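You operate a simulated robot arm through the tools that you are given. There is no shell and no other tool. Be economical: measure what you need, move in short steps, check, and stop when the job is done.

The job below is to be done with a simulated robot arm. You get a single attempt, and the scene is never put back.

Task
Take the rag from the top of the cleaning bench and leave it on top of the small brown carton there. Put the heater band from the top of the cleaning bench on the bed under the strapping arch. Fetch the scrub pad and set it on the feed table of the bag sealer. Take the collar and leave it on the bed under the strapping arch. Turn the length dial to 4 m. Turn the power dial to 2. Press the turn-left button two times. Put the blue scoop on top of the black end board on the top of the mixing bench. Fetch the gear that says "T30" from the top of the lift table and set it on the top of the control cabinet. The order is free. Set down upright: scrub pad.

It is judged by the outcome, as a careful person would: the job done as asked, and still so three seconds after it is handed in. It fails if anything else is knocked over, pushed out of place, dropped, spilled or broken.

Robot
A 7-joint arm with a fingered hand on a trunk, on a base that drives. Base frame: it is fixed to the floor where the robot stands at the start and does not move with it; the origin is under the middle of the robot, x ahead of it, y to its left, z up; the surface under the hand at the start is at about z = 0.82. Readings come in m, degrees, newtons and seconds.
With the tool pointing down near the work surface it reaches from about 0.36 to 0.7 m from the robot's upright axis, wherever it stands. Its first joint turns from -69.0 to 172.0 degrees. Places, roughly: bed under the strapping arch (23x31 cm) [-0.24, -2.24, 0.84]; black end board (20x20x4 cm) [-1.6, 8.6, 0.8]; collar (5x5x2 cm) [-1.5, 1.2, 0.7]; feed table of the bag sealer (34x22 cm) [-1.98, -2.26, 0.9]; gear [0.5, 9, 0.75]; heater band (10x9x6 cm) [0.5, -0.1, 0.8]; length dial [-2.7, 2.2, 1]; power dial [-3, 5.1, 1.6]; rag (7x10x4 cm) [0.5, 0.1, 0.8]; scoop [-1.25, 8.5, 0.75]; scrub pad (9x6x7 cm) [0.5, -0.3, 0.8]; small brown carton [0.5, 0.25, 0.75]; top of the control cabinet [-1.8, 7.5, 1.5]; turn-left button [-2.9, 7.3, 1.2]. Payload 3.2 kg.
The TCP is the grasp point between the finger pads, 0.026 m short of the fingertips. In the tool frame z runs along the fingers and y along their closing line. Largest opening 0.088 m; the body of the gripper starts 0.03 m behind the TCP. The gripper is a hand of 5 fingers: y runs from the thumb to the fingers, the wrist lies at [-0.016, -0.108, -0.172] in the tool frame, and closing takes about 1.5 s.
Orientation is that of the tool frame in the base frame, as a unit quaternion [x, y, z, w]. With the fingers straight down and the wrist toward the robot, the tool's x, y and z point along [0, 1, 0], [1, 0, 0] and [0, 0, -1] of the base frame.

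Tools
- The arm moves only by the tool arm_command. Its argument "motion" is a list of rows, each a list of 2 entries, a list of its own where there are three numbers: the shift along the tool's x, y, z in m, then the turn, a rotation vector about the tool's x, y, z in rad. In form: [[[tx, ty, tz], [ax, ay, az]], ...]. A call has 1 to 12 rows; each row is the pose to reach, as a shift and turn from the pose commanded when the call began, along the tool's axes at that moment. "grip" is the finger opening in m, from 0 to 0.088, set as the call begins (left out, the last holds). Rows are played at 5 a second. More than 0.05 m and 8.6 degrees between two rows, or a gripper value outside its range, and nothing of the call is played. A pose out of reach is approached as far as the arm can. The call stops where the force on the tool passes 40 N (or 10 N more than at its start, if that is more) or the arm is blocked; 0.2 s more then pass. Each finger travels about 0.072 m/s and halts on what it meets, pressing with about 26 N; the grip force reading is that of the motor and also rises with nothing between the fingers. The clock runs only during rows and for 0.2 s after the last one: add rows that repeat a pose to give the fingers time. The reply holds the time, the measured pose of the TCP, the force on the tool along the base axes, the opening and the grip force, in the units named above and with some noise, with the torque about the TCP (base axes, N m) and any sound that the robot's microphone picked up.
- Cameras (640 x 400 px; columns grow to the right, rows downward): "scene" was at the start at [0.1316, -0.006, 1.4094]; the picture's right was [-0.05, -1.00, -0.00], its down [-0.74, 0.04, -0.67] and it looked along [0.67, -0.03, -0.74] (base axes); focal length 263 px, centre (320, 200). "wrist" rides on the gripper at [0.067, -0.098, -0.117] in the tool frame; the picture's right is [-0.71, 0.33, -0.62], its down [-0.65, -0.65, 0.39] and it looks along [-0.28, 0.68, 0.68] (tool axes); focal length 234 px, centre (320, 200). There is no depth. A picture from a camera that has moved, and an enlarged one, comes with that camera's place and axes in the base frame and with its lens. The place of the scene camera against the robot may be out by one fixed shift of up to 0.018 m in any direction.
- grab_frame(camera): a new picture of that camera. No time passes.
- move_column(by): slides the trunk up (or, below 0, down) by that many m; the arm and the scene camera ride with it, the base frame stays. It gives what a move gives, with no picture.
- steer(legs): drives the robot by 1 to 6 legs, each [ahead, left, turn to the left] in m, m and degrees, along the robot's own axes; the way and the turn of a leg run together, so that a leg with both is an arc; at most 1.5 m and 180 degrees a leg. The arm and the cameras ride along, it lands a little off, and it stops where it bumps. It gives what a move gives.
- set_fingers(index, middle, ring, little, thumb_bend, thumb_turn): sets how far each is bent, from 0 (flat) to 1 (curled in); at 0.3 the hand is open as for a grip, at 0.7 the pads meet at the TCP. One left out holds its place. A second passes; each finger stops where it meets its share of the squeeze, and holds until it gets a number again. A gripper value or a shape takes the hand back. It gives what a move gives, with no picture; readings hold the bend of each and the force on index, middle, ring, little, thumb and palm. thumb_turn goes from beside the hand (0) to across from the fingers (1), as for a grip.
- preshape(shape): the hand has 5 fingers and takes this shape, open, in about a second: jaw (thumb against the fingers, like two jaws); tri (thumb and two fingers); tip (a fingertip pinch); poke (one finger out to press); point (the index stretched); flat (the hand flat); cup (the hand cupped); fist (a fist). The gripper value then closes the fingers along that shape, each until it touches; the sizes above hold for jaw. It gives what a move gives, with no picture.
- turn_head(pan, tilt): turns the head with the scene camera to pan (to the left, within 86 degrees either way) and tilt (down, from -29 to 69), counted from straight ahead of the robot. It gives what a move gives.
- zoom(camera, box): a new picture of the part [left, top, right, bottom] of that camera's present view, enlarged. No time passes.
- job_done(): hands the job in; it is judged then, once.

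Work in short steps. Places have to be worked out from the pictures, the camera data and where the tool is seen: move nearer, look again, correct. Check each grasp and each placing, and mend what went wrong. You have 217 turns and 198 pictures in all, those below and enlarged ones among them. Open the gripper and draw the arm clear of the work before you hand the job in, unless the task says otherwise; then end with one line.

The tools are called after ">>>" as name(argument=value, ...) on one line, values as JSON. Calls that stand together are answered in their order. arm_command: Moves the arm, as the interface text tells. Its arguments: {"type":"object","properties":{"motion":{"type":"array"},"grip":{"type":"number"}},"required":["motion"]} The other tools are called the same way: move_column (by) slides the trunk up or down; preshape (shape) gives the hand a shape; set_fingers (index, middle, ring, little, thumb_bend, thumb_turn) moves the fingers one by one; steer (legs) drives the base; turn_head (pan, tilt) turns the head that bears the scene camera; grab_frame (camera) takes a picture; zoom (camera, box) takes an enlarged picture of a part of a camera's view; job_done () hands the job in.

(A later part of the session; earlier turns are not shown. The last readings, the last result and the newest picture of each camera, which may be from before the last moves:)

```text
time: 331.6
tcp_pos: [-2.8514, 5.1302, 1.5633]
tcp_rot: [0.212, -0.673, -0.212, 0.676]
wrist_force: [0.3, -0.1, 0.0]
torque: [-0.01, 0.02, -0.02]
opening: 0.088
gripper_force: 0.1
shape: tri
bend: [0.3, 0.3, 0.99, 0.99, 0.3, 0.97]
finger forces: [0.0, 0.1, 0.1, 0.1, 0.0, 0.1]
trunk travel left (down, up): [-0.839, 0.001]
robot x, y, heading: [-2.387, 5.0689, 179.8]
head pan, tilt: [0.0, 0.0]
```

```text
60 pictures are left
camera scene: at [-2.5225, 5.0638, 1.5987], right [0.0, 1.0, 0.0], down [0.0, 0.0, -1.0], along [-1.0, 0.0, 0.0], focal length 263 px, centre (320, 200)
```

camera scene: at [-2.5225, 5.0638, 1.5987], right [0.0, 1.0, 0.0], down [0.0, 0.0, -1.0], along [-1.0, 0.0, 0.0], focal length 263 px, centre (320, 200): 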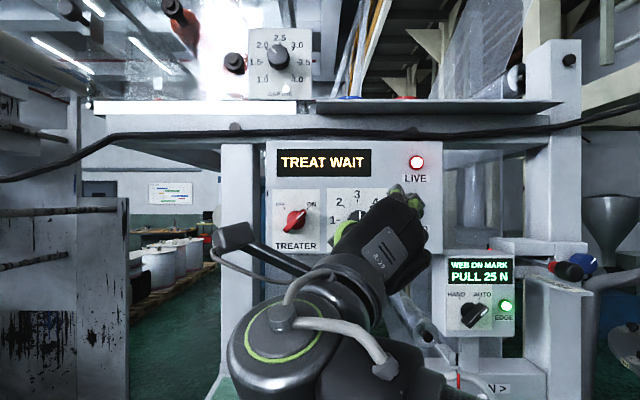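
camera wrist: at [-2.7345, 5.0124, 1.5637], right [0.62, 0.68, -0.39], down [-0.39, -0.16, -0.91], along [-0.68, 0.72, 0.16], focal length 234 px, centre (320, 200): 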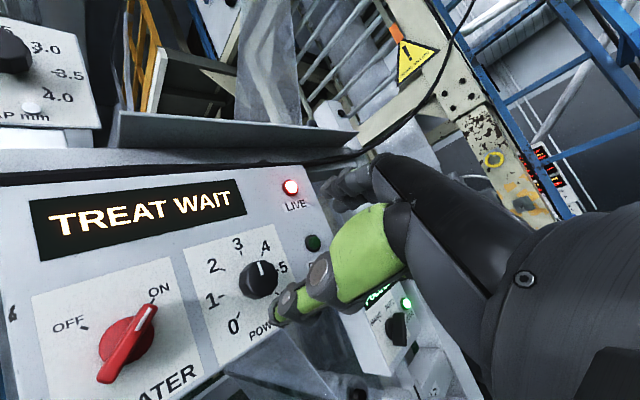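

Exact pose again. Both views put the knob face at about (−2.956, 5.131, 1.555). I'll advance 6 cm and check alignment.

>>> arm_command(motion=[[[-0.004, -0.002, 0.03], [0, 0, 0]], [[-0.007, -0.004, 0.06], [0, 0, 0]], [[-0.007, -0.004, 0.06], [0, 0, 0]]])

>>> zoom(camera="wrist", box=[180, 180, 400, 360])

```text
time: 332.4
tcp_pos: [-2.9099, 5.133, 1.5567]
tcp_rot: [0.213, -0.673, -0.212, 0.676]
wrist_force: [0.2, -0.3, -0.4]
torque: [0.03, 0.0, 0.0]
opening: 0.0878
gripper_force: 0.1
shape: tri
bend: [0.3, 0.3, 0.99, 0.99, 0.3, 0.97]
finger forces: [0.1, 0.1, 0.0, 0.1, 0.0, 0.1]
trunk travel left (down, up): [-0.839, 0.001]
robot x, y, heading: [-2.3858, 5.0648, 180.1]
head pan, tilt: [0.0, 0.0]
```

```text
2.22 times, centred on (290, 270) of wrist
camera zoom: at [-2.7925, 5.0159, 1.5564], right [0.62, 0.68, -0.39], down [-0.39, -0.16, -0.91], along [-0.68, 0.72, 0.16], focal length 520 px, centre (387, 44)
```

zoom: 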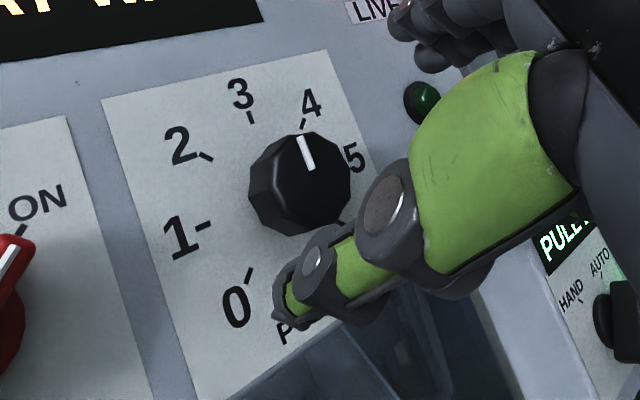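

Aligned. Advancing 4.3 cm, closing, and turning 45° counter-clockwise.

>>> arm_command(motion=[[[-0.001, -0.002, 0.022], [0, 0, 0]], [[-0.001, -0.002, 0.043], [0, 0, 0]], [[-0.001, -0.002, 0.043], [0, 0, 0]]])

>>> arm_command(motion=[[[0, 0, 0], [0, 0, 0]], [[0, 0, 0], [0, 0, 0]], [[0, 0, 0], [0, 0, 0]], [[0, 0, 0], [0, 0, 0]], [[0, 0, 0], [0, 0, 0]], [[0, 0, 0], [0, 0, 0]]], grip=0.0)

>>> arm_command(motion=[[[0, 0, 0], [0, 0, -0.12]], [[0, 0, 0], [0, 0, -0.24]], [[0, 0, 0], [0, 0, -0.36]], [[0, 0, 0], [0, 0, -0.48]], [[0, 0, 0], [0, 0, -0.6]], [[0, 0, 0], [0, 0, -0.72]], [[0, 0, 0], [0, 0, -0.785]]])

>>> zoom(camera="wrist", box=[180, 160, 400, 340])

```text
time: 333.2
tcp_pos: [-2.9541, 5.1312, 1.5532]
tcp_rot: [0.213, -0.673, -0.212, 0.675]
wrist_force: [-0.4, -0.2, 0.0]
torque: [0.02, 0.0, -0.03]
opening: 0.0881
gripper_force: 0.0
shape: tri
bend: [0.3, 0.3, 0.99, 0.99, 0.3, 0.97]
finger forces: [0.0, 0.0, 0.1, 0.0, 0.1, 0.0]
trunk travel left (down, up): [-0.839, 0.001]
robot x, y, heading: [-2.386, 5.0682, 179.9]
head pan, tilt: [0.0, 0.0]
```

```text
time: 334.6
tcp_pos: [-2.9531, 5.1317, 1.5527]
tcp_rot: [0.213, -0.674, -0.212, 0.675]
wrist_force: [0.5, -0.9, -0.9]
torque: [0.03, 0.0, -0.02]
opening: 0.0278
gripper_force: 25.8
shape: tri
bend: [0.58, 0.5, 1.0, 1.0, 0.42, 1.0]
finger forces: [10.1, 11.9, 0.0, 0.0, 23.8, 0.0]
trunk travel left (down, up): [-0.839, 0.001]
robot x, y, heading: [-2.3849, 5.0674, 180.0]
head pan, tilt: [0.0, 0.0]
```

```text
time: 336.2
tcp_pos: [-2.954, 5.1303, 1.5544]
tcp_rot: [0.455, -0.541, -0.455, 0.542]
wrist_force: [5.9, -0.5, -11.3]
torque: [-0.05, -0.35, -0.01]
opening: 0.027
gripper_force: 25.9
shape: tri
bend: [0.6, 0.52, 1.0, 1.0, 0.41, 1.0]
finger forces: [8.8, 10.6, 0.1, 0.0, 31.2, 0.0]
trunk travel left (down, up): [-0.839, 0.001]
robot x, y, heading: [-2.3832, 5.0696, 179.9]
head pan, tilt: [0.0, 0.0]
```

```text
2.22 times, centred on (290, 250) of wrist
camera zoom: at [-2.8369, 5.0496, 1.4706], right [0.62, 0.76, 0.21], down [-0.39, 0.53, -0.76], along [-0.68, 0.39, 0.62], focal length 520 px, centre (387, 89)
```

zoom: 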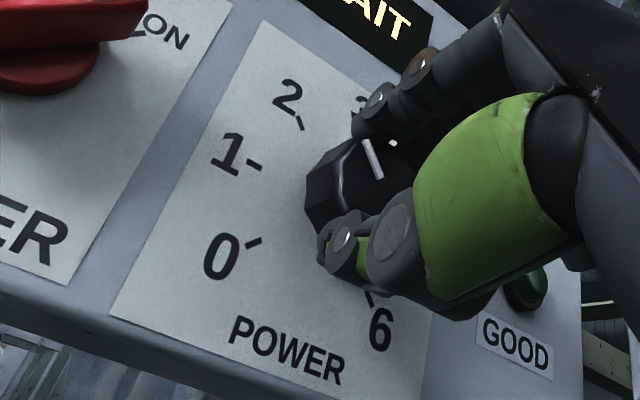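

The pointer lines up with the 2 tick. I'll open, withdraw the hand 7 cm with the arm, and check frontally.

>>> arm_command(motion=[[[0, 0, 0], [0, 0, 0]], [[0, 0, 0], [0, 0, 0]], [[0, 0, 0], [0, 0, 0]], [[0, 0, 0], [0, 0, 0]], [[0, 0, -0.035], [0, 0, 0]], [[0, 0, -0.07], [0, 0, 0]], [[0, 0, -0.07], [0, 0, 0]]], grip=0.088)

>>> grab_frame(camera="wrist")

```text
time: 337.8
tcp_pos: [-2.885, 5.131, 1.5543]
tcp_rot: [0.455, -0.54, -0.455, 0.542]
wrist_force: [0.6, -0.8, 0.0]
torque: [-0.02, 0.0, 0.0]
opening: 0.0879
gripper_force: 0.1
shape: tri
bend: [0.3, 0.3, 0.99, 0.99, 0.3, 0.97]
finger forces: [0.0, 0.1, 0.0, 0.0, 0.1, 0.0]
trunk travel left (down, up): [-0.839, 0.001]
robot x, y, heading: [-2.3829, 5.0671, 180.2]
head pan, tilt: [0.0, 0.0]
```

```text
57 pictures are left
camera wrist: at [-2.769, 5.0485, 1.4707], right [0.62, 0.76, 0.2], down [-0.39, 0.53, -0.76], along [-0.68, 0.39, 0.62], focal length 234 px, centre (320, 200)
```

wrist: 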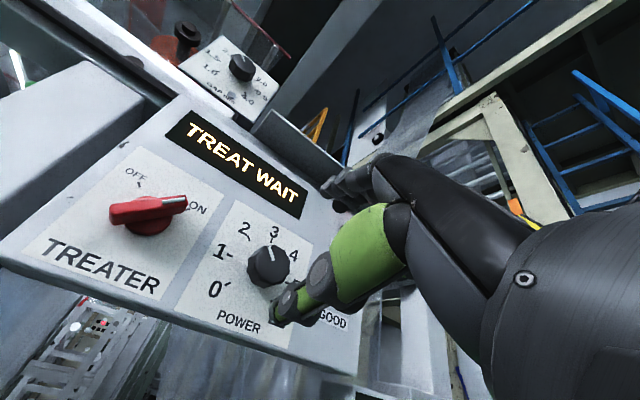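

I'll enlarge to read the pointer.

>>> zoom(camera="wrist", box=[200, 200, 340, 340])

```text
2.86 times, centred on (270, 270) of wrist
camera zoom: at [-2.769, 5.0485, 1.4707], right [0.62, 0.76, 0.2], down [-0.39, 0.53, -0.76], along [-0.68, 0.39, 0.62], focal length 669 px, centre (463, 0)
```

zoom: 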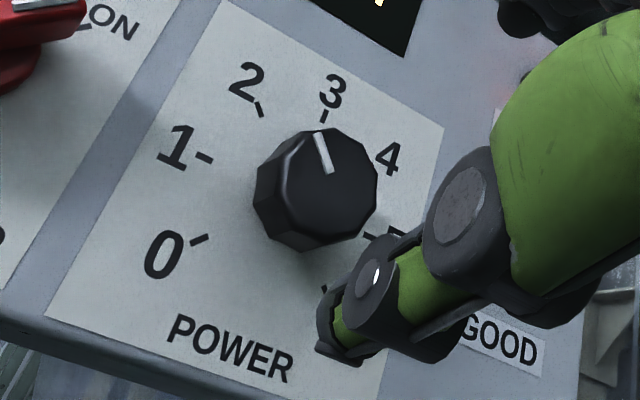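

Working out the perspective, the pointer stands 43° left of up: it is at 2. Next the turn-left button near (−2.9, 7.3, 1.2). I'll fold the hand down and leave by the way I came.

>>> arm_command(motion=[[[-0.002, -0.013, -0.006], [0.143, -0.0125, -0.012]], [[-0.005, -0.027, -0.012], [0.285, -0.025, -0.024]], [[-0.007, -0.04, -0.018], [0.428, -0.037, -0.036]], [[-0.009, -0.054, -0.024], [0.57, -0.05, -0.048]], [[-0.012, -0.067, -0.03], [0.713, -0.062, -0.06]], [[-0.014, -0.081, -0.035], [0.855, -0.075, -0.073]], [[-0.016, -0.094, -0.041], [0.998, -0.087, -0.085]], [[-0.019, -0.108, -0.047], [1.14, -0.1, -0.097]], [[-0.021, -0.121, -0.053], [1.283, -0.112, -0.109]], [[-0.023, -0.135, -0.059], [1.425, -0.125, -0.121]], [[-0.0255, -0.148, -0.065], [1.568, -0.137, -0.133]]])

>>> steer(legs=[[0, -0.59, 0], [0, 0, 29.5], [-1.15, 0, 0], [0, 0, -29.5], [0.1, 0, 0]])

>>> turn_head(pan=-40, tilt=15)

>>> grab_frame(camera="scene")

```text
time: 340.2
tcp_pos: [-2.8185, 5.1301, 1.4033]
tcp_rot: [0.708, -0.707, 0.001, 0.0]
wrist_force: [0.4, -0.1, 0.5]
torque: [0.02, -0.02, 0.01]
opening: 0.0884
gripper_force: 0.1
shape: tri
bend: [0.3, 0.3, 0.99, 0.99, 0.3, 0.97]
finger forces: [0.0, 0.0, 0.0, 0.0, 0.0, 0.0]
trunk travel left (down, up): [-0.839, 0.001]
robot x, y, heading: [-2.381, 5.0654, 180.0]
head pan, tilt: [0.0, 0.0]
```

```text
time: 352.8
tcp_pos: [-1.9022, 6.3068, 1.4052]
tcp_rot: [0.716, -0.698, 0.001, 0.002]
wrist_force: [-0.1, -0.2, -0.2]
torque: [0.02, 0.02, 0.03]
opening: 0.0881
gripper_force: 0.1
shape: tri
bend: [0.3, 0.3, 0.99, 0.99, 0.3, 0.97]
finger forces: [0.1, 0.0, 0.0, 0.1, 0.0, 0.0]
trunk travel left (down, up): [-0.839, 0.001]
robot x, y, heading: [-1.4706, 6.2513, -178.3]
head pan, tilt: [0.0, 0.0]
```

```text
time: 353.9
tcp_pos: [-1.9038, 6.3062, 1.4048]
tcp_rot: [0.716, -0.698, 0.001, 0.001]
wrist_force: [0.8, 0.3, 0.1]
torque: [0.01, 0.01, -0.01]
opening: 0.0877
gripper_force: 0.0
shape: tri
bend: [0.3, 0.3, 0.99, 0.99, 0.3, 0.97]
finger forces: [0.0, 0.1, 0.1, 0.0, 0.0, 0.0]
trunk travel left (down, up): [-0.839, 0.001]
robot x, y, heading: [-1.4681, 6.259, -178.7]
head pan, tilt: [-40.0, 15.0]
```

```text
55 pictures are left
camera scene: at [-1.5889, 6.3086, 1.5747], right [0.62, 0.78, 0.0], down [0.2, -0.16, -0.97], along [-0.76, 0.6, -0.26], focal length 263 px, centre (320, 200)
```

scene: 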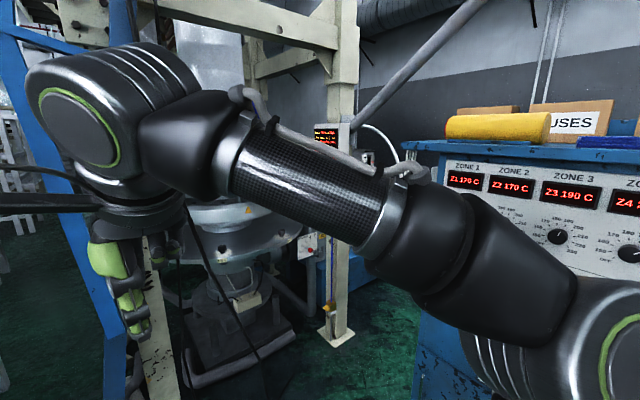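

The arm hides the button area. I'll lower the trunk and look with the camera again.

>>> move_column(by=-0.35)

>>> turn_head(pan=-38, tilt=0)

>>> grab_frame(camera="scene")

```text
time: 357.3
tcp_pos: [-1.9038, 6.3077, 1.0537]
tcp_rot: [0.716, -0.698, 0.002, 0.001]
wrist_force: [0.9, -0.7, 0.0]
torque: [0.03, 0.02, 0.01]
opening: 0.0877
gripper_force: 0.0
shape: tri
bend: [0.3, 0.3, 0.99, 0.99, 0.3, 0.97]
finger forces: [0.0, 0.1, 0.0, 0.1, 0.1, 0.1]
trunk travel left (down, up): [-0.489, 0.351]
robot x, y, heading: [-1.4672, 6.2521, -178.6]
head pan, tilt: [-40.0, 15.0]
```

```text
time: 358.1
tcp_pos: [-1.9043, 6.307, 1.0546]
tcp_rot: [0.716, -0.698, 0.001, 0.001]
wrist_force: [-0.1, -0.7, -0.3]
torque: [0.03, 0.03, -0.01]
opening: 0.0877
gripper_force: 0.1
shape: tri
bend: [0.3, 0.3, 0.99, 0.99, 0.3, 0.97]
finger forces: [0.0, 0.1, 0.0, 0.1, 0.0, 0.1]
trunk travel left (down, up): [-0.489, 0.351]
robot x, y, heading: [-1.4649, 6.2534, -178.3]
head pan, tilt: [-38.0, 0.0]
```

```text
54 pictures are left
camera scene: at [-1.5884, 6.3041, 1.2487], right [0.6, 0.8, 0.0], down [0.0, 0.0, -1.0], along [-0.8, 0.6, 0.0], focal length 263 px, centre (320, 200)
```

scene: 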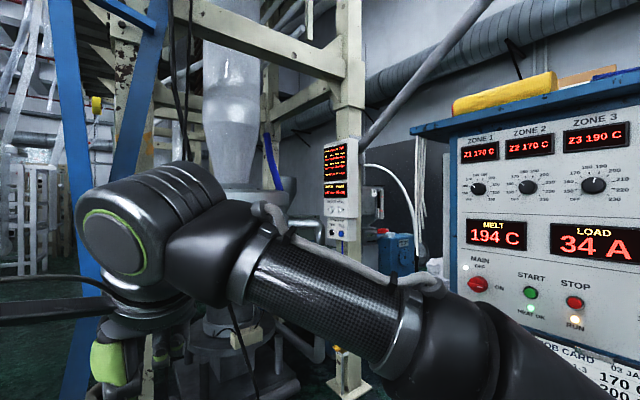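

A small panel with buttons hangs on the post at picture (340, 200). I'll enlarge it.

>>> zoom(camera="scene", box=[300, 130, 390, 250])

```text
3.33 times, centred on (345, 190) of scene
camera zoom: at [-1.5884, 6.3041, 1.2487], right [0.6, 0.8, 0.0], down [0.0, 0.0, -1.0], along [-0.8, 0.6, 0.0], focal length 876 px, centre (237, 233)
```

zoom: 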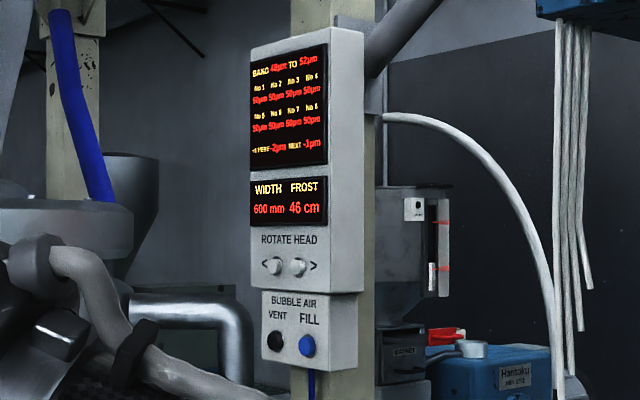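

The "ROTATE HEAD <" button is the turn-left button, at about (−2.85, 7.33, 1.19), and the panel faces −y. I'll turn toward it and check the floor space in front of it.

>>> steer(legs=[[0, 0, -47]])

>>> turn_head(pan=15, tilt=22)

>>> grab_frame(camera="scene")

```text
time: 360.7
tcp_pos: [-1.7172, 6.6147, 1.0546]
tcp_rot: [-0.366, 0.931, -0.001, -0.002]
wrist_force: [-0.6, -0.5, -0.8]
torque: [-0.02, 0.0, 0.03]
opening: 0.0877
gripper_force: 0.0
shape: tri
bend: [0.3, 0.3, 0.99, 0.99, 0.3, 0.97]
finger forces: [0.1, 0.1, 0.0, 0.0, 0.1, 0.0]
trunk travel left (down, up): [-0.489, 0.351]
robot x, y, heading: [-1.4691, 6.2534, 133.0]
head pan, tilt: [-38.0, 0.0]
```

```text
time: 361.9
tcp_pos: [-1.7182, 6.6151, 1.0549]
tcp_rot: [-0.367, 0.93, -0.001, -0.001]
wrist_force: [-0.3, 0.5, 0.9]
torque: [-0.04, 0.03, 0.0]
opening: 0.0879
gripper_force: 0.0
shape: tri
bend: [0.3, 0.3, 0.99, 0.99, 0.3, 0.97]
finger forces: [0.2, 0.1, 0.0, 0.1, 0.0, 0.0]
trunk travel left (down, up): [-0.489, 0.351]
robot x, y, heading: [-1.47, 6.2567, 132.9]
head pan, tilt: [15.0, 22.0]
```

```text
52 pictures are left
camera scene: at [-1.5787, 6.3377, 1.2133], right [0.53, 0.85, 0.0], down [0.32, -0.2, -0.93], along [-0.79, 0.49, -0.37], focal length 263 px, centre (320, 200)
```

scene: 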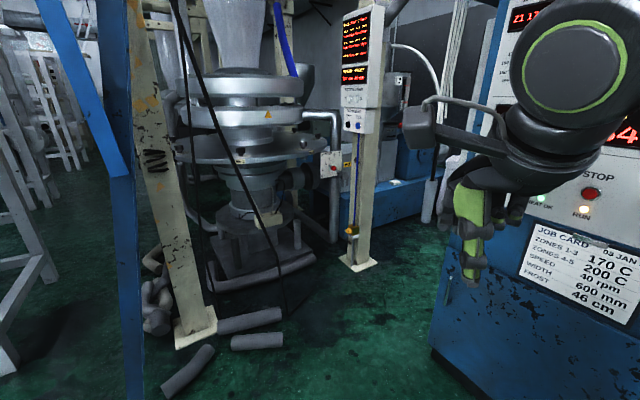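

The panel faces −y, with the die on the left, pipes on the floor and the cabinet on the right, so space is tight. I'll first pose the arm here in free space (hand forward, rolled, one finger out) before edging in.

>>> move_column(by=0.15)

>>> arm_command(motion=[[[0, 0.018, 0], [-0.12, 0.062, 0.062]], [[0, 0.037, 0], [-0.24, 0.125, 0.125]], [[0, 0.055, 0], [-0.36, 0.187, 0.187]], [[0, 0.073, 0], [-0.48, 0.25, 0.25]], [[0, 0.092, 0], [-0.6, 0.312, 0.312]], [[0, 0.11, 0], [-0.72, 0.374, 0.374]], [[0, 0.128, 0], [-0.84, 0.437, 0.437]], [[0, 0.147, 0], [-0.96, 0.499, 0.499]], [[0, 0.165, 0], [-1.08, 0.561, 0.561]], [[0, 0.183, 0], [-1.2, 0.624, 0.624]], [[0, 0.202, 0], [-1.32, 0.686, 0.686]], [[0, 0.22, 0], [-1.4386, 0.7485, 0.7485]]])

>>> arm_command(motion=[[[0, 0, 0], [0, 0, 0.12]], [[0, 0, 0], [0, 0, 0.24]], [[0, 0, 0], [0, 0, 0.35]]])

>>> preshape(shape="poke")

>>> turn_head(pan=-45, tilt=30)

>>> grab_frame(camera="scene")

```text
time: 363.7
tcp_pos: [-1.7166, 6.6142, 1.204]
tcp_rot: [-0.366, 0.931, 0.0, -0.003]
wrist_force: [0.7, -0.3, -0.1]
torque: [-0.03, 0.02, 0.02]
opening: 0.0881
gripper_force: 0.0
shape: tri
bend: [0.3, 0.3, 0.99, 0.99, 0.3, 0.97]
finger forces: [0.0, 0.0, 0.0, 0.1, 0.0, 0.0]
trunk travel left (down, up): [-0.639, 0.201]
robot x, y, heading: [-1.4686, 6.252, 132.9]
head pan, tilt: [15.0, 22.0]
```

```text
time: 366.3
tcp_pos: [-1.8674, 6.7786, 1.2027]
tcp_rot: [0.076, 0.703, 0.464, -0.534]
wrist_force: [-0.6, -0.4, 0.0]
torque: [0.02, -0.01, 0.01]
opening: 0.0878
gripper_force: 0.2
shape: tri
bend: [0.3, 0.3, 0.99, 0.99, 0.3, 0.97]
finger forces: [0.1, 0.0, 0.1, 0.0, 0.0, 0.0]
trunk travel left (down, up): [-0.639, 0.201]
robot x, y, heading: [-1.4641, 6.2535, 133.0]
head pan, tilt: [15.0, 22.0]
```

```text
time: 367.1
tcp_pos: [-1.8667, 6.7758, 1.2037]
tcp_rot: [0.197, 0.679, 0.363, -0.607]
wrist_force: [1.1, -0.2, 0.8]
torque: [-0.01, -0.03, -0.01]
opening: 0.088
gripper_force: 0.1
shape: tri
bend: [0.3, 0.3, 0.99, 0.99, 0.3, 0.97]
finger forces: [0.0, 0.0, 0.1, 0.0, 0.1, 0.0]
trunk travel left (down, up): [-0.639, 0.201]
robot x, y, heading: [-1.4675, 6.2539, 132.8]
head pan, tilt: [15.0, 22.0]
```

```text
time: 368.0
tcp_pos: [-1.8659, 6.776, 1.2036]
tcp_rot: [0.196, 0.678, 0.364, -0.607]
wrist_force: [-0.2, -0.1, -0.4]
torque: [-0.01, 0.0, -0.01]
opening: 0.0
gripper_force: 0.0
shape: poke
bend: [0.7, 0.7, 0.99, 0.99, 0.0, 1.0]
finger forces: [0.0, 0.1, 0.0, 0.1, 0.1, 0.0]
trunk travel left (down, up): [-0.639, 0.201]
robot x, y, heading: [-1.4682, 6.2524, 132.7]
head pan, tilt: [15.0, 22.0]
```

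```text
time: 369.3
tcp_pos: [-1.8662, 6.7764, 1.2036]
tcp_rot: [0.197, 0.678, 0.364, -0.607]
wrist_force: [-0.1, -0.2, -0.6]
torque: [-0.01, 0.0, 0.01]
opening: 0.0001
gripper_force: 0.0
shape: poke
bend: [0.7, 0.7, 0.99, 0.99, 0.0, 1.0]
finger forces: [0.1, 0.0, 0.0, 0.0, 0.1, 0.0]
trunk travel left (down, up): [-0.639, 0.201]
robot x, y, heading: [-1.4693, 6.2561, 132.7]
head pan, tilt: [-45.0, 30.0]
```

```text
51 pictures are left
camera scene: at [-1.4969, 6.3787, 1.3504], right [1.0, -0.04, 0.0], down [-0.02, -0.5, -0.87], along [0.03, 0.87, -0.5], focal length 263 px, centre (320, 200)
```

scene: 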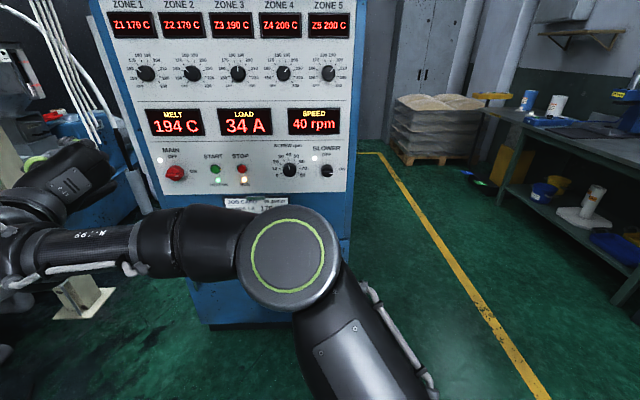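

Cabinet front is at y ≈ 7.33, x −2.11…−1.30, and the elbow is only about 0.39 m off my axis, so there's room. I'll raise the trunk to clear the die, turn to heading 150°, and go to a waypoint.

>>> move_column(by=0.19)

>>> steer(legs=[[0, 0, 17.3], [0.78, 0.03, 0]])

>>> turn_head(pan=0, tilt=25)

>>> grab_frame(camera="scene")

```text
time: 371.3
tcp_pos: [-1.8689, 6.7769, 1.3923]
tcp_rot: [0.197, 0.679, 0.364, -0.606]
wrist_force: [-0.4, -0.9, -0.6]
torque: [0.02, 0.02, -0.01]
opening: 0.0
gripper_force: 0.0
shape: poke
bend: [0.7, 0.7, 0.99, 0.99, 0.0, 1.0]
finger forces: [0.1, 0.0, 0.0, 0.1, 0.1, 0.0]
trunk travel left (down, up): [-0.829, 0.011]
robot x, y, heading: [-1.4704, 6.2546, 133.0]
head pan, tilt: [-45.0, 30.0]
```

```text
time: 376.6
tcp_pos: [-2.7115, 6.9845, 1.3941]
tcp_rot: [0.088, 0.702, 0.263, -0.657]
wrist_force: [-0.6, 0.5, -0.5]
torque: [-0.01, 0.0, -0.04]
opening: 0.0
gripper_force: 0.1
shape: poke
bend: [0.7, 0.7, 0.99, 0.99, 0.0, 1.0]
finger forces: [0.0, 0.0, 0.0, 0.0, 0.1, 0.0]
trunk travel left (down, up): [-0.829, 0.011]
robot x, y, heading: [-2.1687, 6.6123, 151.1]
head pan, tilt: [-45.0, 30.0]
```

```text
time: 377.7
tcp_pos: [-2.7113, 6.9847, 1.3953]
tcp_rot: [0.086, 0.701, 0.263, -0.657]
wrist_force: [-0.4, 0.1, -0.2]
torque: [-0.04, 0.01, -0.02]
opening: 0.0
gripper_force: 0.1
shape: poke
bend: [0.7, 0.7, 0.99, 0.99, 0.0, 1.0]
finger forces: [0.0, 0.0, 0.0, 0.0, 0.0, 0.0]
trunk travel left (down, up): [-0.829, 0.011]
robot x, y, heading: [-2.1691, 6.6109, 151.2]
head pan, tilt: [0.0, 25.0]
```

```text
50 pictures are left
camera scene: at [-2.2917, 6.6799, 1.5484], right [0.48, 0.88, 0.0], down [0.37, -0.2, -0.91], along [-0.79, 0.44, -0.42], focal length 263 px, centre (320, 200)
```

scene: 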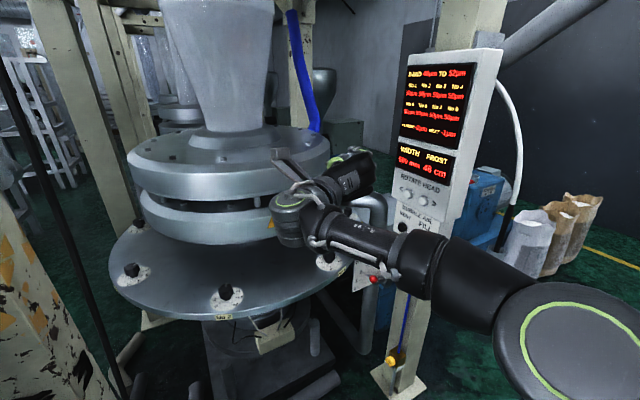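

Two views put the "<" button at (−2.909, 7.387, 1.183). I'll edge in to bring the finger about 7 cm short of the panel, still high.

>>> steer(legs=[[0.306, -0.191, 0]])

>>> grab_frame(camera="scene")

>>> grab_frame(camera="wrist")

```text
time: 380.0
tcp_pos: [-2.8819, 7.2981, 1.3936]
tcp_rot: [0.086, 0.701, 0.263, -0.657]
wrist_force: [0.2, -0.8, 0.2]
torque: [0.0, 0.03, 0.01]
opening: 0.0
gripper_force: 0.2
shape: poke
bend: [0.7, 0.7, 0.99, 0.99, 0.0, 1.0]
finger forces: [0.1, 0.0, 0.1, 0.0, 0.0, 0.0]
trunk travel left (down, up): [-0.829, 0.011]
robot x, y, heading: [-2.3415, 6.9226, 151.0]
head pan, tilt: [0.0, 25.0]
```

```text
49 pictures are left
camera scene: at [-2.4632, 6.9915, 1.5484], right [0.48, 0.88, 0.0], down [0.37, -0.2, -0.91], along [-0.79, 0.44, -0.42], focal length 263 px, centre (320, 200)
```

scene: 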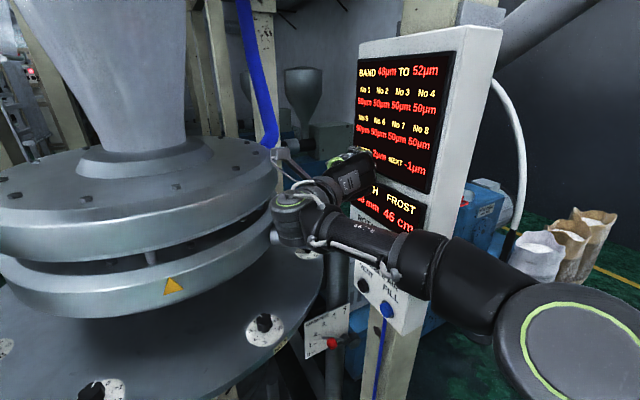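

```text
48 pictures are left
camera wrist: at [-2.8343, 7.1435, 1.4355], right [0.79, 0.14, -0.6], down [-0.57, -0.22, -0.79], along [-0.24, 0.97, -0.09], focal length 234 px, centre (320, 200)
```

wrist: 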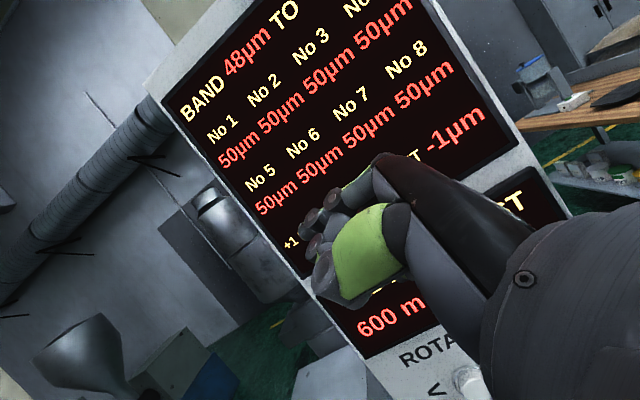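

The hand is in front of the panel with clearance. Lowering the trunk 0.2 m to the button's height and looking again.

>>> move_column(by=-0.2)

>>> grab_frame(camera="wrist")

>>> grab_frame(camera="scene")

```text
time: 382.1
tcp_pos: [-2.882, 7.2976, 1.1948]
tcp_rot: [0.086, 0.701, 0.264, -0.657]
wrist_force: [-0.4, -0.3, 0.9]
torque: [-0.02, -0.02, 0.02]
opening: 0.0003
gripper_force: 0.0
shape: poke
bend: [0.7, 0.7, 0.99, 0.99, 0.0, 1.0]
finger forces: [0.1, 0.0, 0.0, 0.0, 0.0, 0.0]
trunk travel left (down, up): [-0.629, 0.211]
robot x, y, heading: [-2.339, 6.9239, 150.9]
head pan, tilt: [0.0, 25.0]
```

```text
47 pictures are left
camera wrist: at [-2.8345, 7.1438, 1.2355], right [0.79, 0.14, -0.6], down [-0.57, -0.22, -0.79], along [-0.24, 0.97, -0.1], focal length 234 px, centre (320, 200)
```

wrist: 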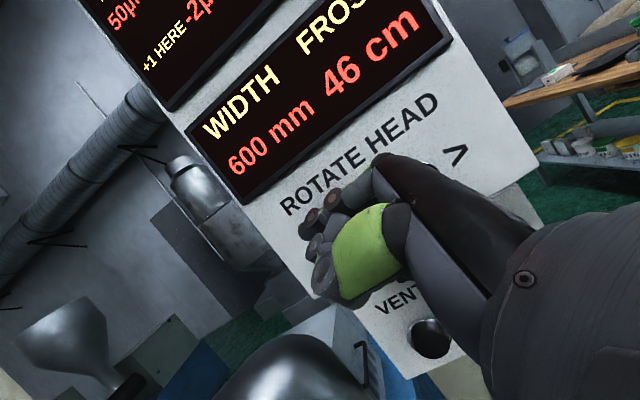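

```text
46 pictures are left
camera scene: at [-2.4634, 6.9919, 1.3484], right [0.48, 0.88, 0.0], down [0.37, -0.2, -0.91], along [-0.79, 0.44, -0.42], focal length 263 px, centre (320, 200)
```

scene: 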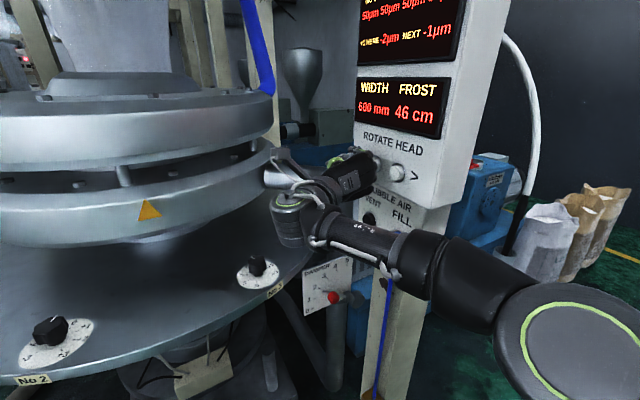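

The bent poke shape would lead with a knuckle near the other button, so I'll draw back 6 cm along the finger direction, then stretch only the index and see where its tip is.

>>> arm_command(motion=[[[0, 0, -0.03], [0, 0, 0]], [[0, 0, -0.06], [0, 0, 0]]])

>>> set_fingers(index=0.0, middle=1.0, ring=1.0, little=1.0, thumb_bend=0.8)

>>> grab_frame(camera="wrist")

>>> zoom(camera="scene", box=[250, 100, 450, 250])

```text
time: 382.7
tcp_pos: [-2.829, 7.2669, 1.1938]
tcp_rot: [0.087, 0.701, 0.263, -0.657]
wrist_force: [0.2, -0.1, -0.2]
torque: [-0.03, -0.02, -0.01]
opening: 0.0
gripper_force: 0.1
shape: poke
bend: [0.7, 0.7, 0.99, 0.99, 0.0, 1.0]
finger forces: [0.0, 0.0, 0.0, 0.1, 0.0, 0.0]
trunk travel left (down, up): [-0.629, 0.211]
robot x, y, heading: [-2.3415, 6.9203, 151.0]
head pan, tilt: [0.0, 25.0]
```

```text
time: 383.7
tcp_pos: [-2.8299, 7.266, 1.1941]
tcp_rot: [0.086, 0.702, 0.263, -0.657]
wrist_force: [-0.5, -0.5, 0.8]
torque: [-0.03, 0.01, -0.01]
opening: 0.0615
gripper_force: 0.0
shape: fingers
bend: [0.0, 1.0, 1.0, 1.0, 0.8, 1.0]
finger forces: [0.0, 0.0, 0.1, 0.0, 0.0, 0.0]
trunk travel left (down, up): [-0.629, 0.211]
robot x, y, heading: [-2.3418, 6.9237, 151.0]
head pan, tilt: [0.0, 25.0]
```

```text
45 pictures are left
camera wrist: at [-2.7817, 7.1136, 1.235], right [0.79, 0.14, -0.6], down [-0.57, -0.22, -0.79], along [-0.24, 0.97, -0.1], focal length 234 px, centre (320, 200)
```

wrist: 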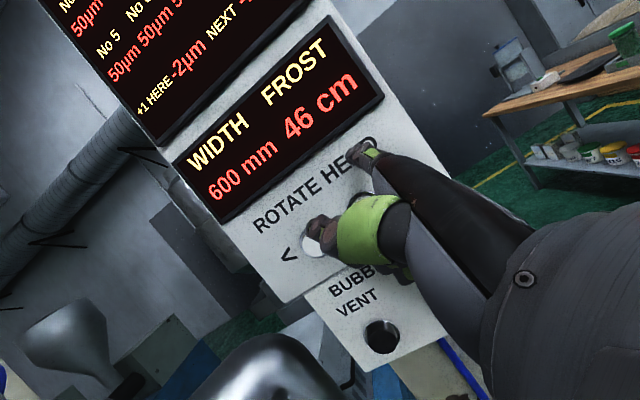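

```text
2.67 times, centred on (350, 175) of scene
camera zoom: at [-2.4635, 6.992, 1.3484], right [0.48, 0.88, 0.0], down [0.37, -0.2, -0.91], along [-0.79, 0.44, -0.42], focal length 701 px, centre (240, 267)
```

zoom: 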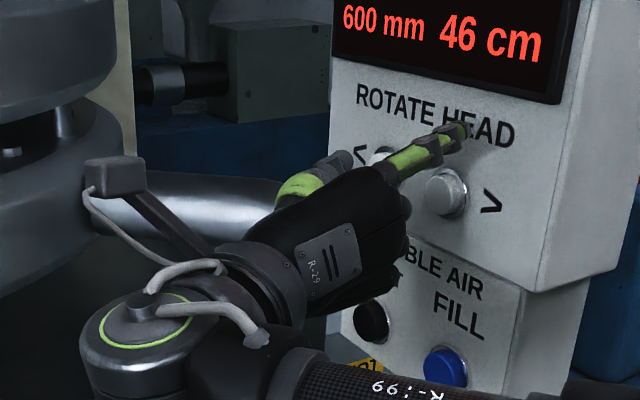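

I measured the index tip about 9 cm off the TCP toward the panel, and the left button at (−2.88, 7.375, 1.172). The die ring is close to the wrist camera, so I'll yaw the hand 30° left while moving the tip in front of the button.

>>> arm_command(motion=[[[-0.011, -0.015, 0.014], [0.1265, 0.0336, 0]], [[-0.022, -0.03, 0.028], [0.253, 0.0673, 0]], [[-0.033, -0.045, 0.042], [0.3795, 0.101, 0]], [[-0.0445, -0.0593, 0.0562], [0.506, 0.1346, 0]], [[-0.0445, -0.0593, 0.0562], [0.506, 0.1346, 0]]])

>>> grab_frame(camera="wrist")

>>> zoom(camera="scene", box=[230, 100, 430, 250])

```text
time: 384.9
tcp_pos: [-2.9023, 7.2507, 1.1571]
tcp_rot: [-0.097, 0.706, 0.083, -0.697]
wrist_force: [0.0, -0.1, -0.5]
torque: [0.01, 0.0, -0.03]
opening: 0.0616
gripper_force: 0.1
shape: fingers
bend: [0.0, 1.0, 1.0, 1.0, 0.8, 1.0]
finger forces: [0.0, 0.0, 0.0, 0.0, 0.0, 0.0]
out of reach, approached as far as the arm can: row 4, 5
trunk travel left (down, up): [-0.629, 0.211]
robot x, y, heading: [-2.3455, 6.9226, 151.2]
head pan, tilt: [0.0, 25.0]
```

```text
43 pictures are left
camera wrist: at [-2.7829, 7.1421, 1.201], right [0.62, 0.51, -0.59], down [-0.37, -0.48, -0.8], along [-0.69, 0.72, -0.11], focal length 234 px, centre (320, 200)
```

wrist: 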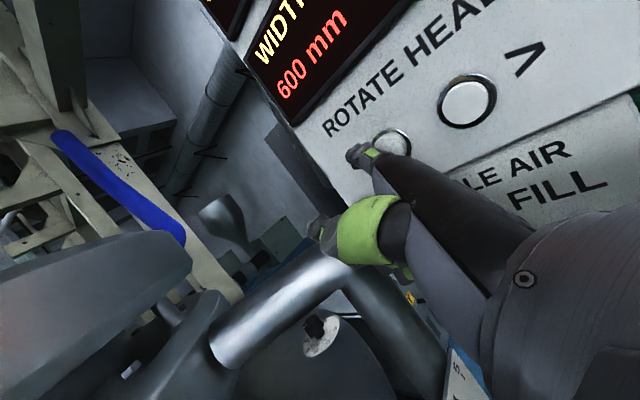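

```text
2.67 times, centred on (330, 175) of scene
camera zoom: at [-2.4635, 6.9919, 1.3484], right [0.48, 0.88, 0.0], down [0.37, -0.2, -0.91], along [-0.79, 0.44, -0.42], focal length 701 px, centre (293, 267)
```

zoom: 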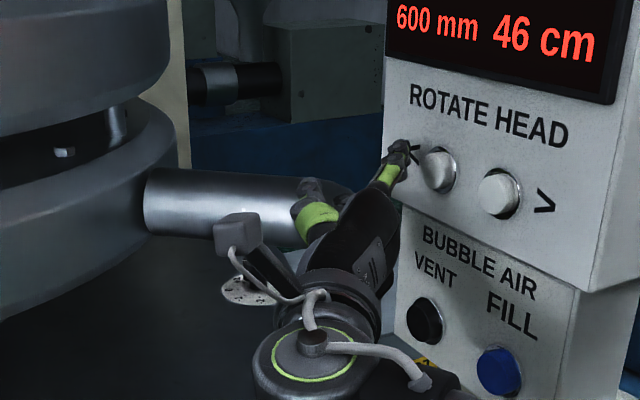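

Both views now show tip and button clearly: tip at (−2.894, 7.332, 1.197), button face at (−2.870, 7.353, 1.181). I'll lower 1.6 cm with the trunk and shift 2.4 cm right.

>>> move_column(by=-0.016)

>>> arm_command(motion=[[[0.001, -0.002, -0.012], [0, 0, 0]], [[0.001, -0.004, -0.024], [0, 0, 0]], [[0.001, -0.004, -0.024], [0, 0, 0]]])

>>> grab_frame(camera="wrist")

>>> zoom(camera="scene", box=[290, 100, 430, 200])

```text
time: 385.6
tcp_pos: [-2.8992, 7.2509, 1.1416]
tcp_rot: [-0.095, 0.706, 0.083, -0.697]
wrist_force: [0.4, 0.0, -0.8]
torque: [0.0, 0.02, -0.03]
opening: 0.062
gripper_force: 0.0
shape: fingers
bend: [0.0, 1.0, 1.0, 1.0, 0.8, 1.0]
finger forces: [0.0, 0.1, 0.1, 0.0, 0.0, 0.1]
trunk travel left (down, up): [-0.613, 0.227]
robot x, y, heading: [-2.3445, 6.923, 150.6]
head pan, tilt: [0.0, 25.0]
```

```text
time: 386.4
tcp_pos: [-2.8765, 7.2478, 1.1405]
tcp_rot: [-0.096, 0.705, 0.083, -0.697]
wrist_force: [0.0, -1.1, 0.1]
torque: [0.01, 0.02, 0.0]
opening: 0.0616
gripper_force: 0.1
shape: fingers
bend: [0.0, 1.0, 1.0, 1.0, 0.8, 1.0]
finger forces: [0.0, 0.1, 0.0, 0.0, 0.0, 0.0]
trunk travel left (down, up): [-0.613, 0.227]
robot x, y, heading: [-2.3373, 6.9253, 151.0]
head pan, tilt: [0.0, 25.0]
```

```text
41 pictures are left
camera wrist: at [-2.7593, 7.1384, 1.1844], right [0.62, 0.51, -0.59], down [-0.37, -0.48, -0.8], along [-0.69, 0.72, -0.11], focal length 234 px, centre (320, 200)
```

wrist: 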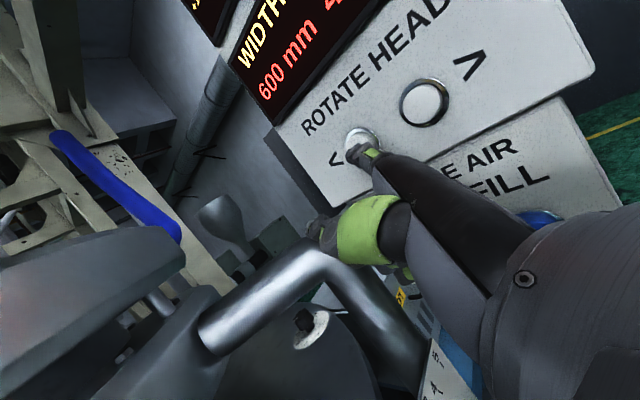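

```text
4.00 times, centred on (360, 150) of scene
camera zoom: at [-2.4636, 6.9919, 1.3324], right [0.48, 0.88, 0.0], down [0.37, -0.2, -0.91], along [-0.79, 0.44, -0.42], focal length 1052 px, centre (160, 400)
```

zoom: 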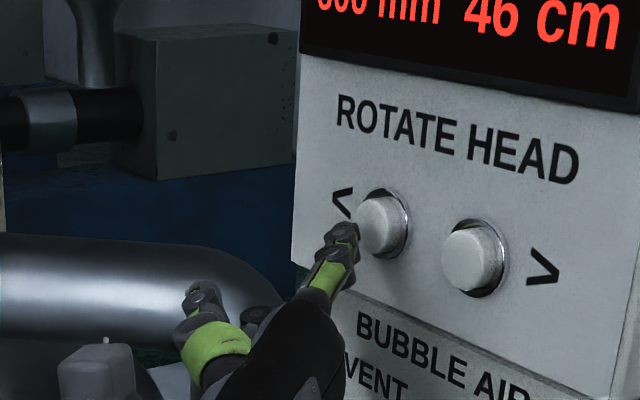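

The fingertip is squarely in front of the "<" button, about 2–3 cm off. I'll push toward +y in 1 cm steps and watch the force.

>>> arm_command(motion=[[[-0.0026, 0.0097, 0], [0, 0, 0]], [[-0.0051, 0.0193, 0], [0, 0, 0]], [[-0.0064, 0.0242, 0], [0, 0, 0]], [[-0.0077, 0.029, 0], [0, 0, 0]]])

>>> zoom(camera="scene", box=[290, 100, 430, 200])

```text
time: 387.4
tcp_pos: [-2.8787, 7.2711, 1.1441]
tcp_rot: [-0.099, 0.706, 0.084, -0.696]
wrist_force: [3.4, -12.0, -0.8]
torque: [0.35, 0.13, -0.17]
opening: 0.0528
gripper_force: 5.9
shape: fingers
bend: [0.05, 1.0, 1.0, 1.0, 0.8, 1.0]
finger forces: [12.4, 0.0, 0.0, 0.1, 0.0, 0.0]
trunk travel left (down, up): [-0.613, 0.227]
robot x, y, heading: [-2.3385, 6.9241, 151.1]
head pan, tilt: [0.0, 25.0]
heard: click
```

```text
4.00 times, centred on (360, 150) of scene
camera zoom: at [-2.4627, 6.9874, 1.3327], right [0.48, 0.88, 0.0], down [0.37, -0.2, -0.91], along [-0.79, 0.44, -0.42], focal length 1052 px, centre (160, 400)
```

zoom: 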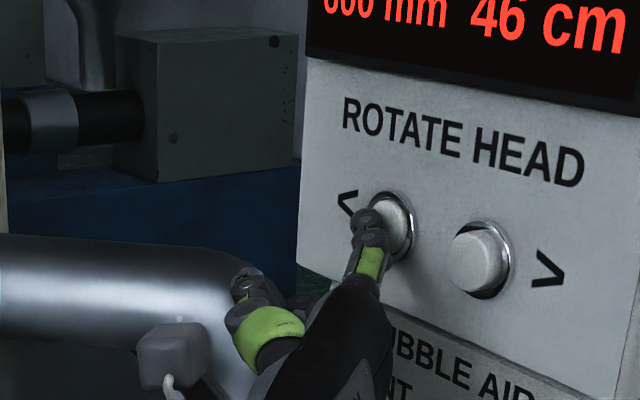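

Click heard: first press. I'll withdraw 3 cm, then press a second time the same way.

>>> arm_command(motion=[[[0.0039, -0.0145, 0], [0, 0, 0]], [[0.0077, -0.029, 0], [0, 0, 0]], [[0.0077, -0.029, 0], [0, 0, 0]], [[0.0077, -0.029, 0], [0, 0, 0]]])

>>> arm_command(motion=[[[-0.0026, 0.0097, 0], [0, 0, 0]], [[-0.0051, 0.0193, 0], [0, 0, 0]], [[-0.0064, 0.0242, 0], [0, 0, 0]], [[-0.0077, 0.029, 0], [0, 0, 0]]])

>>> arm_command(motion=[[[0.0039, -0.0145, 0], [0, 0, 0]], [[0.0077, -0.029, 0], [0, 0, 0]], [[0.0077, -0.029, 0], [0, 0, 0]]])

>>> zoom(camera="scene", box=[270, 80, 450, 220])

```text
time: 388.4
tcp_pos: [-2.8755, 7.2459, 1.1409]
tcp_rot: [-0.096, 0.705, 0.083, -0.698]
wrist_force: [-0.1, -0.2, 0.1]
torque: [0.0, 0.01, 0.0]
opening: 0.0614
gripper_force: 0.1
shape: fingers
bend: [0.0, 1.0, 1.0, 1.0, 0.8, 1.0]
finger forces: [0.0, 0.0, 0.1, 0.0, 0.0, 0.1]
trunk travel left (down, up): [-0.613, 0.227]
robot x, y, heading: [-2.3406, 6.9273, 151.0]
head pan, tilt: [0.0, 25.0]
```

```text
time: 389.4
tcp_pos: [-2.8767, 7.2718, 1.145]
tcp_rot: [-0.098, 0.706, 0.083, -0.697]
wrist_force: [1.7, -12.0, -0.2]
torque: [0.38, 0.07, -0.14]
opening: 0.0526
gripper_force: 6.2
shape: fingers
bend: [0.05, 1.0, 1.0, 1.0, 0.8, 1.0]
finger forces: [12.9, 0.2, 0.0, 0.1, 0.1, 0.1]
trunk travel left (down, up): [-0.613, 0.227]
robot x, y, heading: [-2.3414, 6.9212, 151.1]
head pan, tilt: [0.0, 25.0]
heard: click
```

```text
time: 390.2
tcp_pos: [-2.8763, 7.2478, 1.1418]
tcp_rot: [-0.095, 0.706, 0.084, -0.697]
wrist_force: [0.3, 0.2, -0.4]
torque: [0.0, -0.03, 0.01]
opening: 0.0613
gripper_force: 0.1
shape: fingers
bend: [0.0, 1.0, 1.0, 1.0, 0.8, 1.0]
finger forces: [0.0, 0.0, 0.1, 0.0, 0.0, 0.0]
trunk travel left (down, up): [-0.613, 0.227]
robot x, y, heading: [-2.3419, 6.9246, 151.3]
head pan, tilt: [0.0, 25.0]
```

```text
2.86 times, centred on (360, 150) of scene
camera zoom: at [-2.4635, 6.9925, 1.3324], right [0.48, 0.87, 0.0], down [0.37, -0.21, -0.91], along [-0.79, 0.44, -0.42], focal length 751 px, centre (206, 343)
```

zoom: 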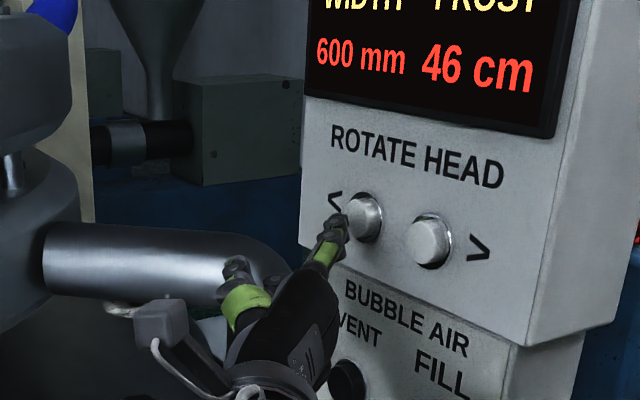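

Second click heard. Now I'll draw the hand back, raise the trunk, and leave by the same path.

>>> arm_command(motion=[[[0, 0, -0.03], [0, 0, 0]], [[0, 0, -0.06], [0, 0, 0]]])

>>> move_column(by=0.2)

>>> steer(legs=[[-0.306, 0.191, 0], [-0.78, -0.03, 0]])

>>> arm_command(motion=[[[0, 0, -0.01], [0.0805, -0.1056, -0.0508]], [[0, 0, -0.02], [0.161, -0.211, -0.1015]], [[0, 0, -0.03], [0.2415, -0.317, -0.152]], [[0, 0, -0.04], [0.322, -0.422, -0.203]], [[0, 0, -0.05], [0.4025, -0.528, -0.254]], [[0, 0, -0.06], [0.483, -0.6335, -0.3045]], [[0, 0, -0.07], [0.5635, -0.739, -0.355]], [[0, 0, -0.08], [0.644, -0.845, -0.406]], [[0, 0, -0.09], [0.7245, -0.95, -0.457]], [[0, 0, -0.1], [0.805, -1.056, -0.5075]], [[0, 0, -0.11], [0.8855, -1.1615, -0.558]], [[0, 0, -0.12], [0.966, -1.267, -0.609]]])

```text
time: 390.8
tcp_pos: [-2.815, 7.2491, 1.1447]
tcp_rot: [-0.097, 0.706, 0.082, -0.697]
wrist_force: [1.2, 0.0, 0.0]
torque: [-0.01, -0.01, 0.03]
opening: 0.0616
gripper_force: 0.1
shape: fingers
bend: [0.0, 1.0, 1.0, 1.0, 0.8, 1.0]
finger forces: [0.0, 0.0, 0.0, 0.1, 0.0, 0.1]
trunk travel left (down, up): [-0.613, 0.227]
robot x, y, heading: [-2.3414, 6.9237, 150.8]
head pan, tilt: [0.0, 25.0]
```

```text
time: 392.9
tcp_pos: [-2.8163, 7.2496, 1.3445]
tcp_rot: [-0.096, 0.706, 0.082, -0.697]
wrist_force: [0.5, -0.6, -0.2]
torque: [0.0, 0.01, 0.01]
opening: 0.0617
gripper_force: 0.0
shape: fingers
bend: [0.0, 1.0, 1.0, 1.0, 0.8, 1.0]
finger forces: [0.0, 0.0, 0.1, 0.1, 0.0, 0.1]
trunk travel left (down, up): [-0.813, 0.027]
robot x, y, heading: [-2.342, 6.9255, 150.9]
head pan, tilt: [0.0, 25.0]
```

```text
time: 399.0
tcp_pos: [-1.9493, 6.5879, 1.3435]
tcp_rot: [-0.091, 0.706, 0.088, -0.697]
wrist_force: [-1.2, -0.7, -0.5]
torque: [-0.02, 0.01, 0.02]
opening: 0.0617
gripper_force: 0.0
shape: fingers
bend: [0.0, 1.0, 1.0, 1.0, 0.8, 1.0]
finger forces: [0.0, 0.0, 0.1, 0.0, 0.1, 0.1]
trunk travel left (down, up): [-0.813, 0.027]
robot x, y, heading: [-1.4812, 6.2571, 150.3]
head pan, tilt: [0.0, 25.0]
```

```text
time: 401.6
tcp_pos: [-1.8281, 6.586, 1.3469]
tcp_rot: [-0.498, 0.867, -0.005, 0.0]
wrist_force: [-0.3, 0.8, 0.4]
torque: [-0.01, 0.02, 0.03]
opening: 0.0614
gripper_force: 0.1
shape: fingers
bend: [0.0, 1.0, 1.0, 1.0, 0.8, 1.0]
finger forces: [0.0, 0.1, 0.0, 0.1, 0.1, 0.0]
trunk travel left (down, up): [-0.813, 0.027]
robot x, y, heading: [-1.4786, 6.2597, 150.2]
head pan, tilt: [0.0, 25.0]
```

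The hand is folded down again. Next the scoop on the mixing bench near (−1.25, 8.5): I'll go round the cabinet via the aisle and face the bench.

>>> steer(legs=[[0, 0, 29.8], [-1.0, 0, 0], [0, -1.3, 0], [0, -0.95, 0]])

>>> preshape(shape="jaw")

>>> turn_head(pan=0, tilt=35)

>>> grab_frame(camera="scene")

```text
time: 419.1
tcp_pos: [-0.9792, 8.6443, 1.3461]
tcp_rot: [-0.706, 0.708, -0.006, 0.001]
wrist_force: [-0.5, 0.1, 0.2]
torque: [0.07, 0.0, 0.02]
opening: 0.0618
gripper_force: 0.2
shape: fingers
bend: [0.0, 1.0, 1.0, 1.0, 0.8, 1.0]
finger forces: [0.0, 0.0, 0.1, 0.0, 0.0, 0.1]
trunk travel left (down, up): [-0.813, 0.027]
robot x, y, heading: [-0.5142, 8.5347, -179.6]
head pan, tilt: [0.0, 25.0]
```

```text
time: 419.9
tcp_pos: [-0.9792, 8.6442, 1.3463]
tcp_rot: [-0.706, 0.708, -0.005, 0.001]
wrist_force: [0.4, 0.0, 0.1]
torque: [-0.01, -0.01, -0.02]
opening: 0.0878
gripper_force: 0.0
shape: jaw
bend: [0.3, 0.3, 0.3, 0.3, 0.3, 0.97]
finger forces: [0.1, 0.0, 0.0, 0.0, 0.0, 0.0]
trunk travel left (down, up): [-0.813, 0.027]
robot x, y, heading: [-0.5112, 8.5323, -179.8]
head pan, tilt: [0.0, 25.0]
```

```text
time: 420.7
tcp_pos: [-0.9792, 8.6445, 1.3469]
tcp_rot: [-0.706, 0.708, -0.004, 0.001]
wrist_force: [-1.5, 0.7, -0.5]
torque: [-0.01, 0.0, -0.03]
opening: 0.088
gripper_force: 0.1
shape: jaw
bend: [0.3, 0.3, 0.3, 0.3, 0.3, 0.97]
finger forces: [0.0, 0.1, 0.0, 0.1, 0.0, 0.0]
trunk travel left (down, up): [-0.813, 0.027]
robot x, y, heading: [-0.5142, 8.536, -179.7]
head pan, tilt: [0.0, 35.0]
```

```text
37 pictures are left
camera scene: at [-0.6469, 8.5325, 1.5167], right [-0.01, 1.0, 0.0], down [0.57, 0.0, -0.82], along [-0.82, 0.0, -0.57], focal length 263 px, centre (320, 200)
```

scene: 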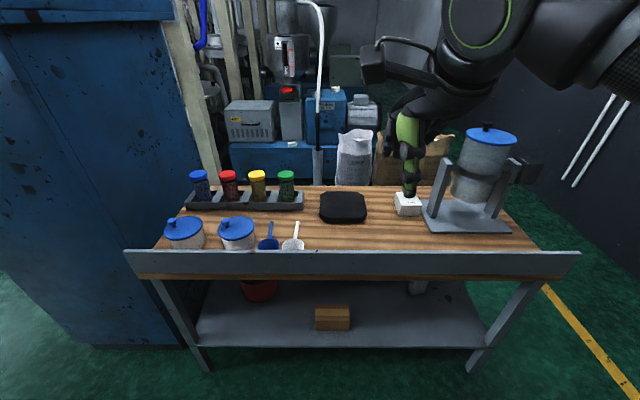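

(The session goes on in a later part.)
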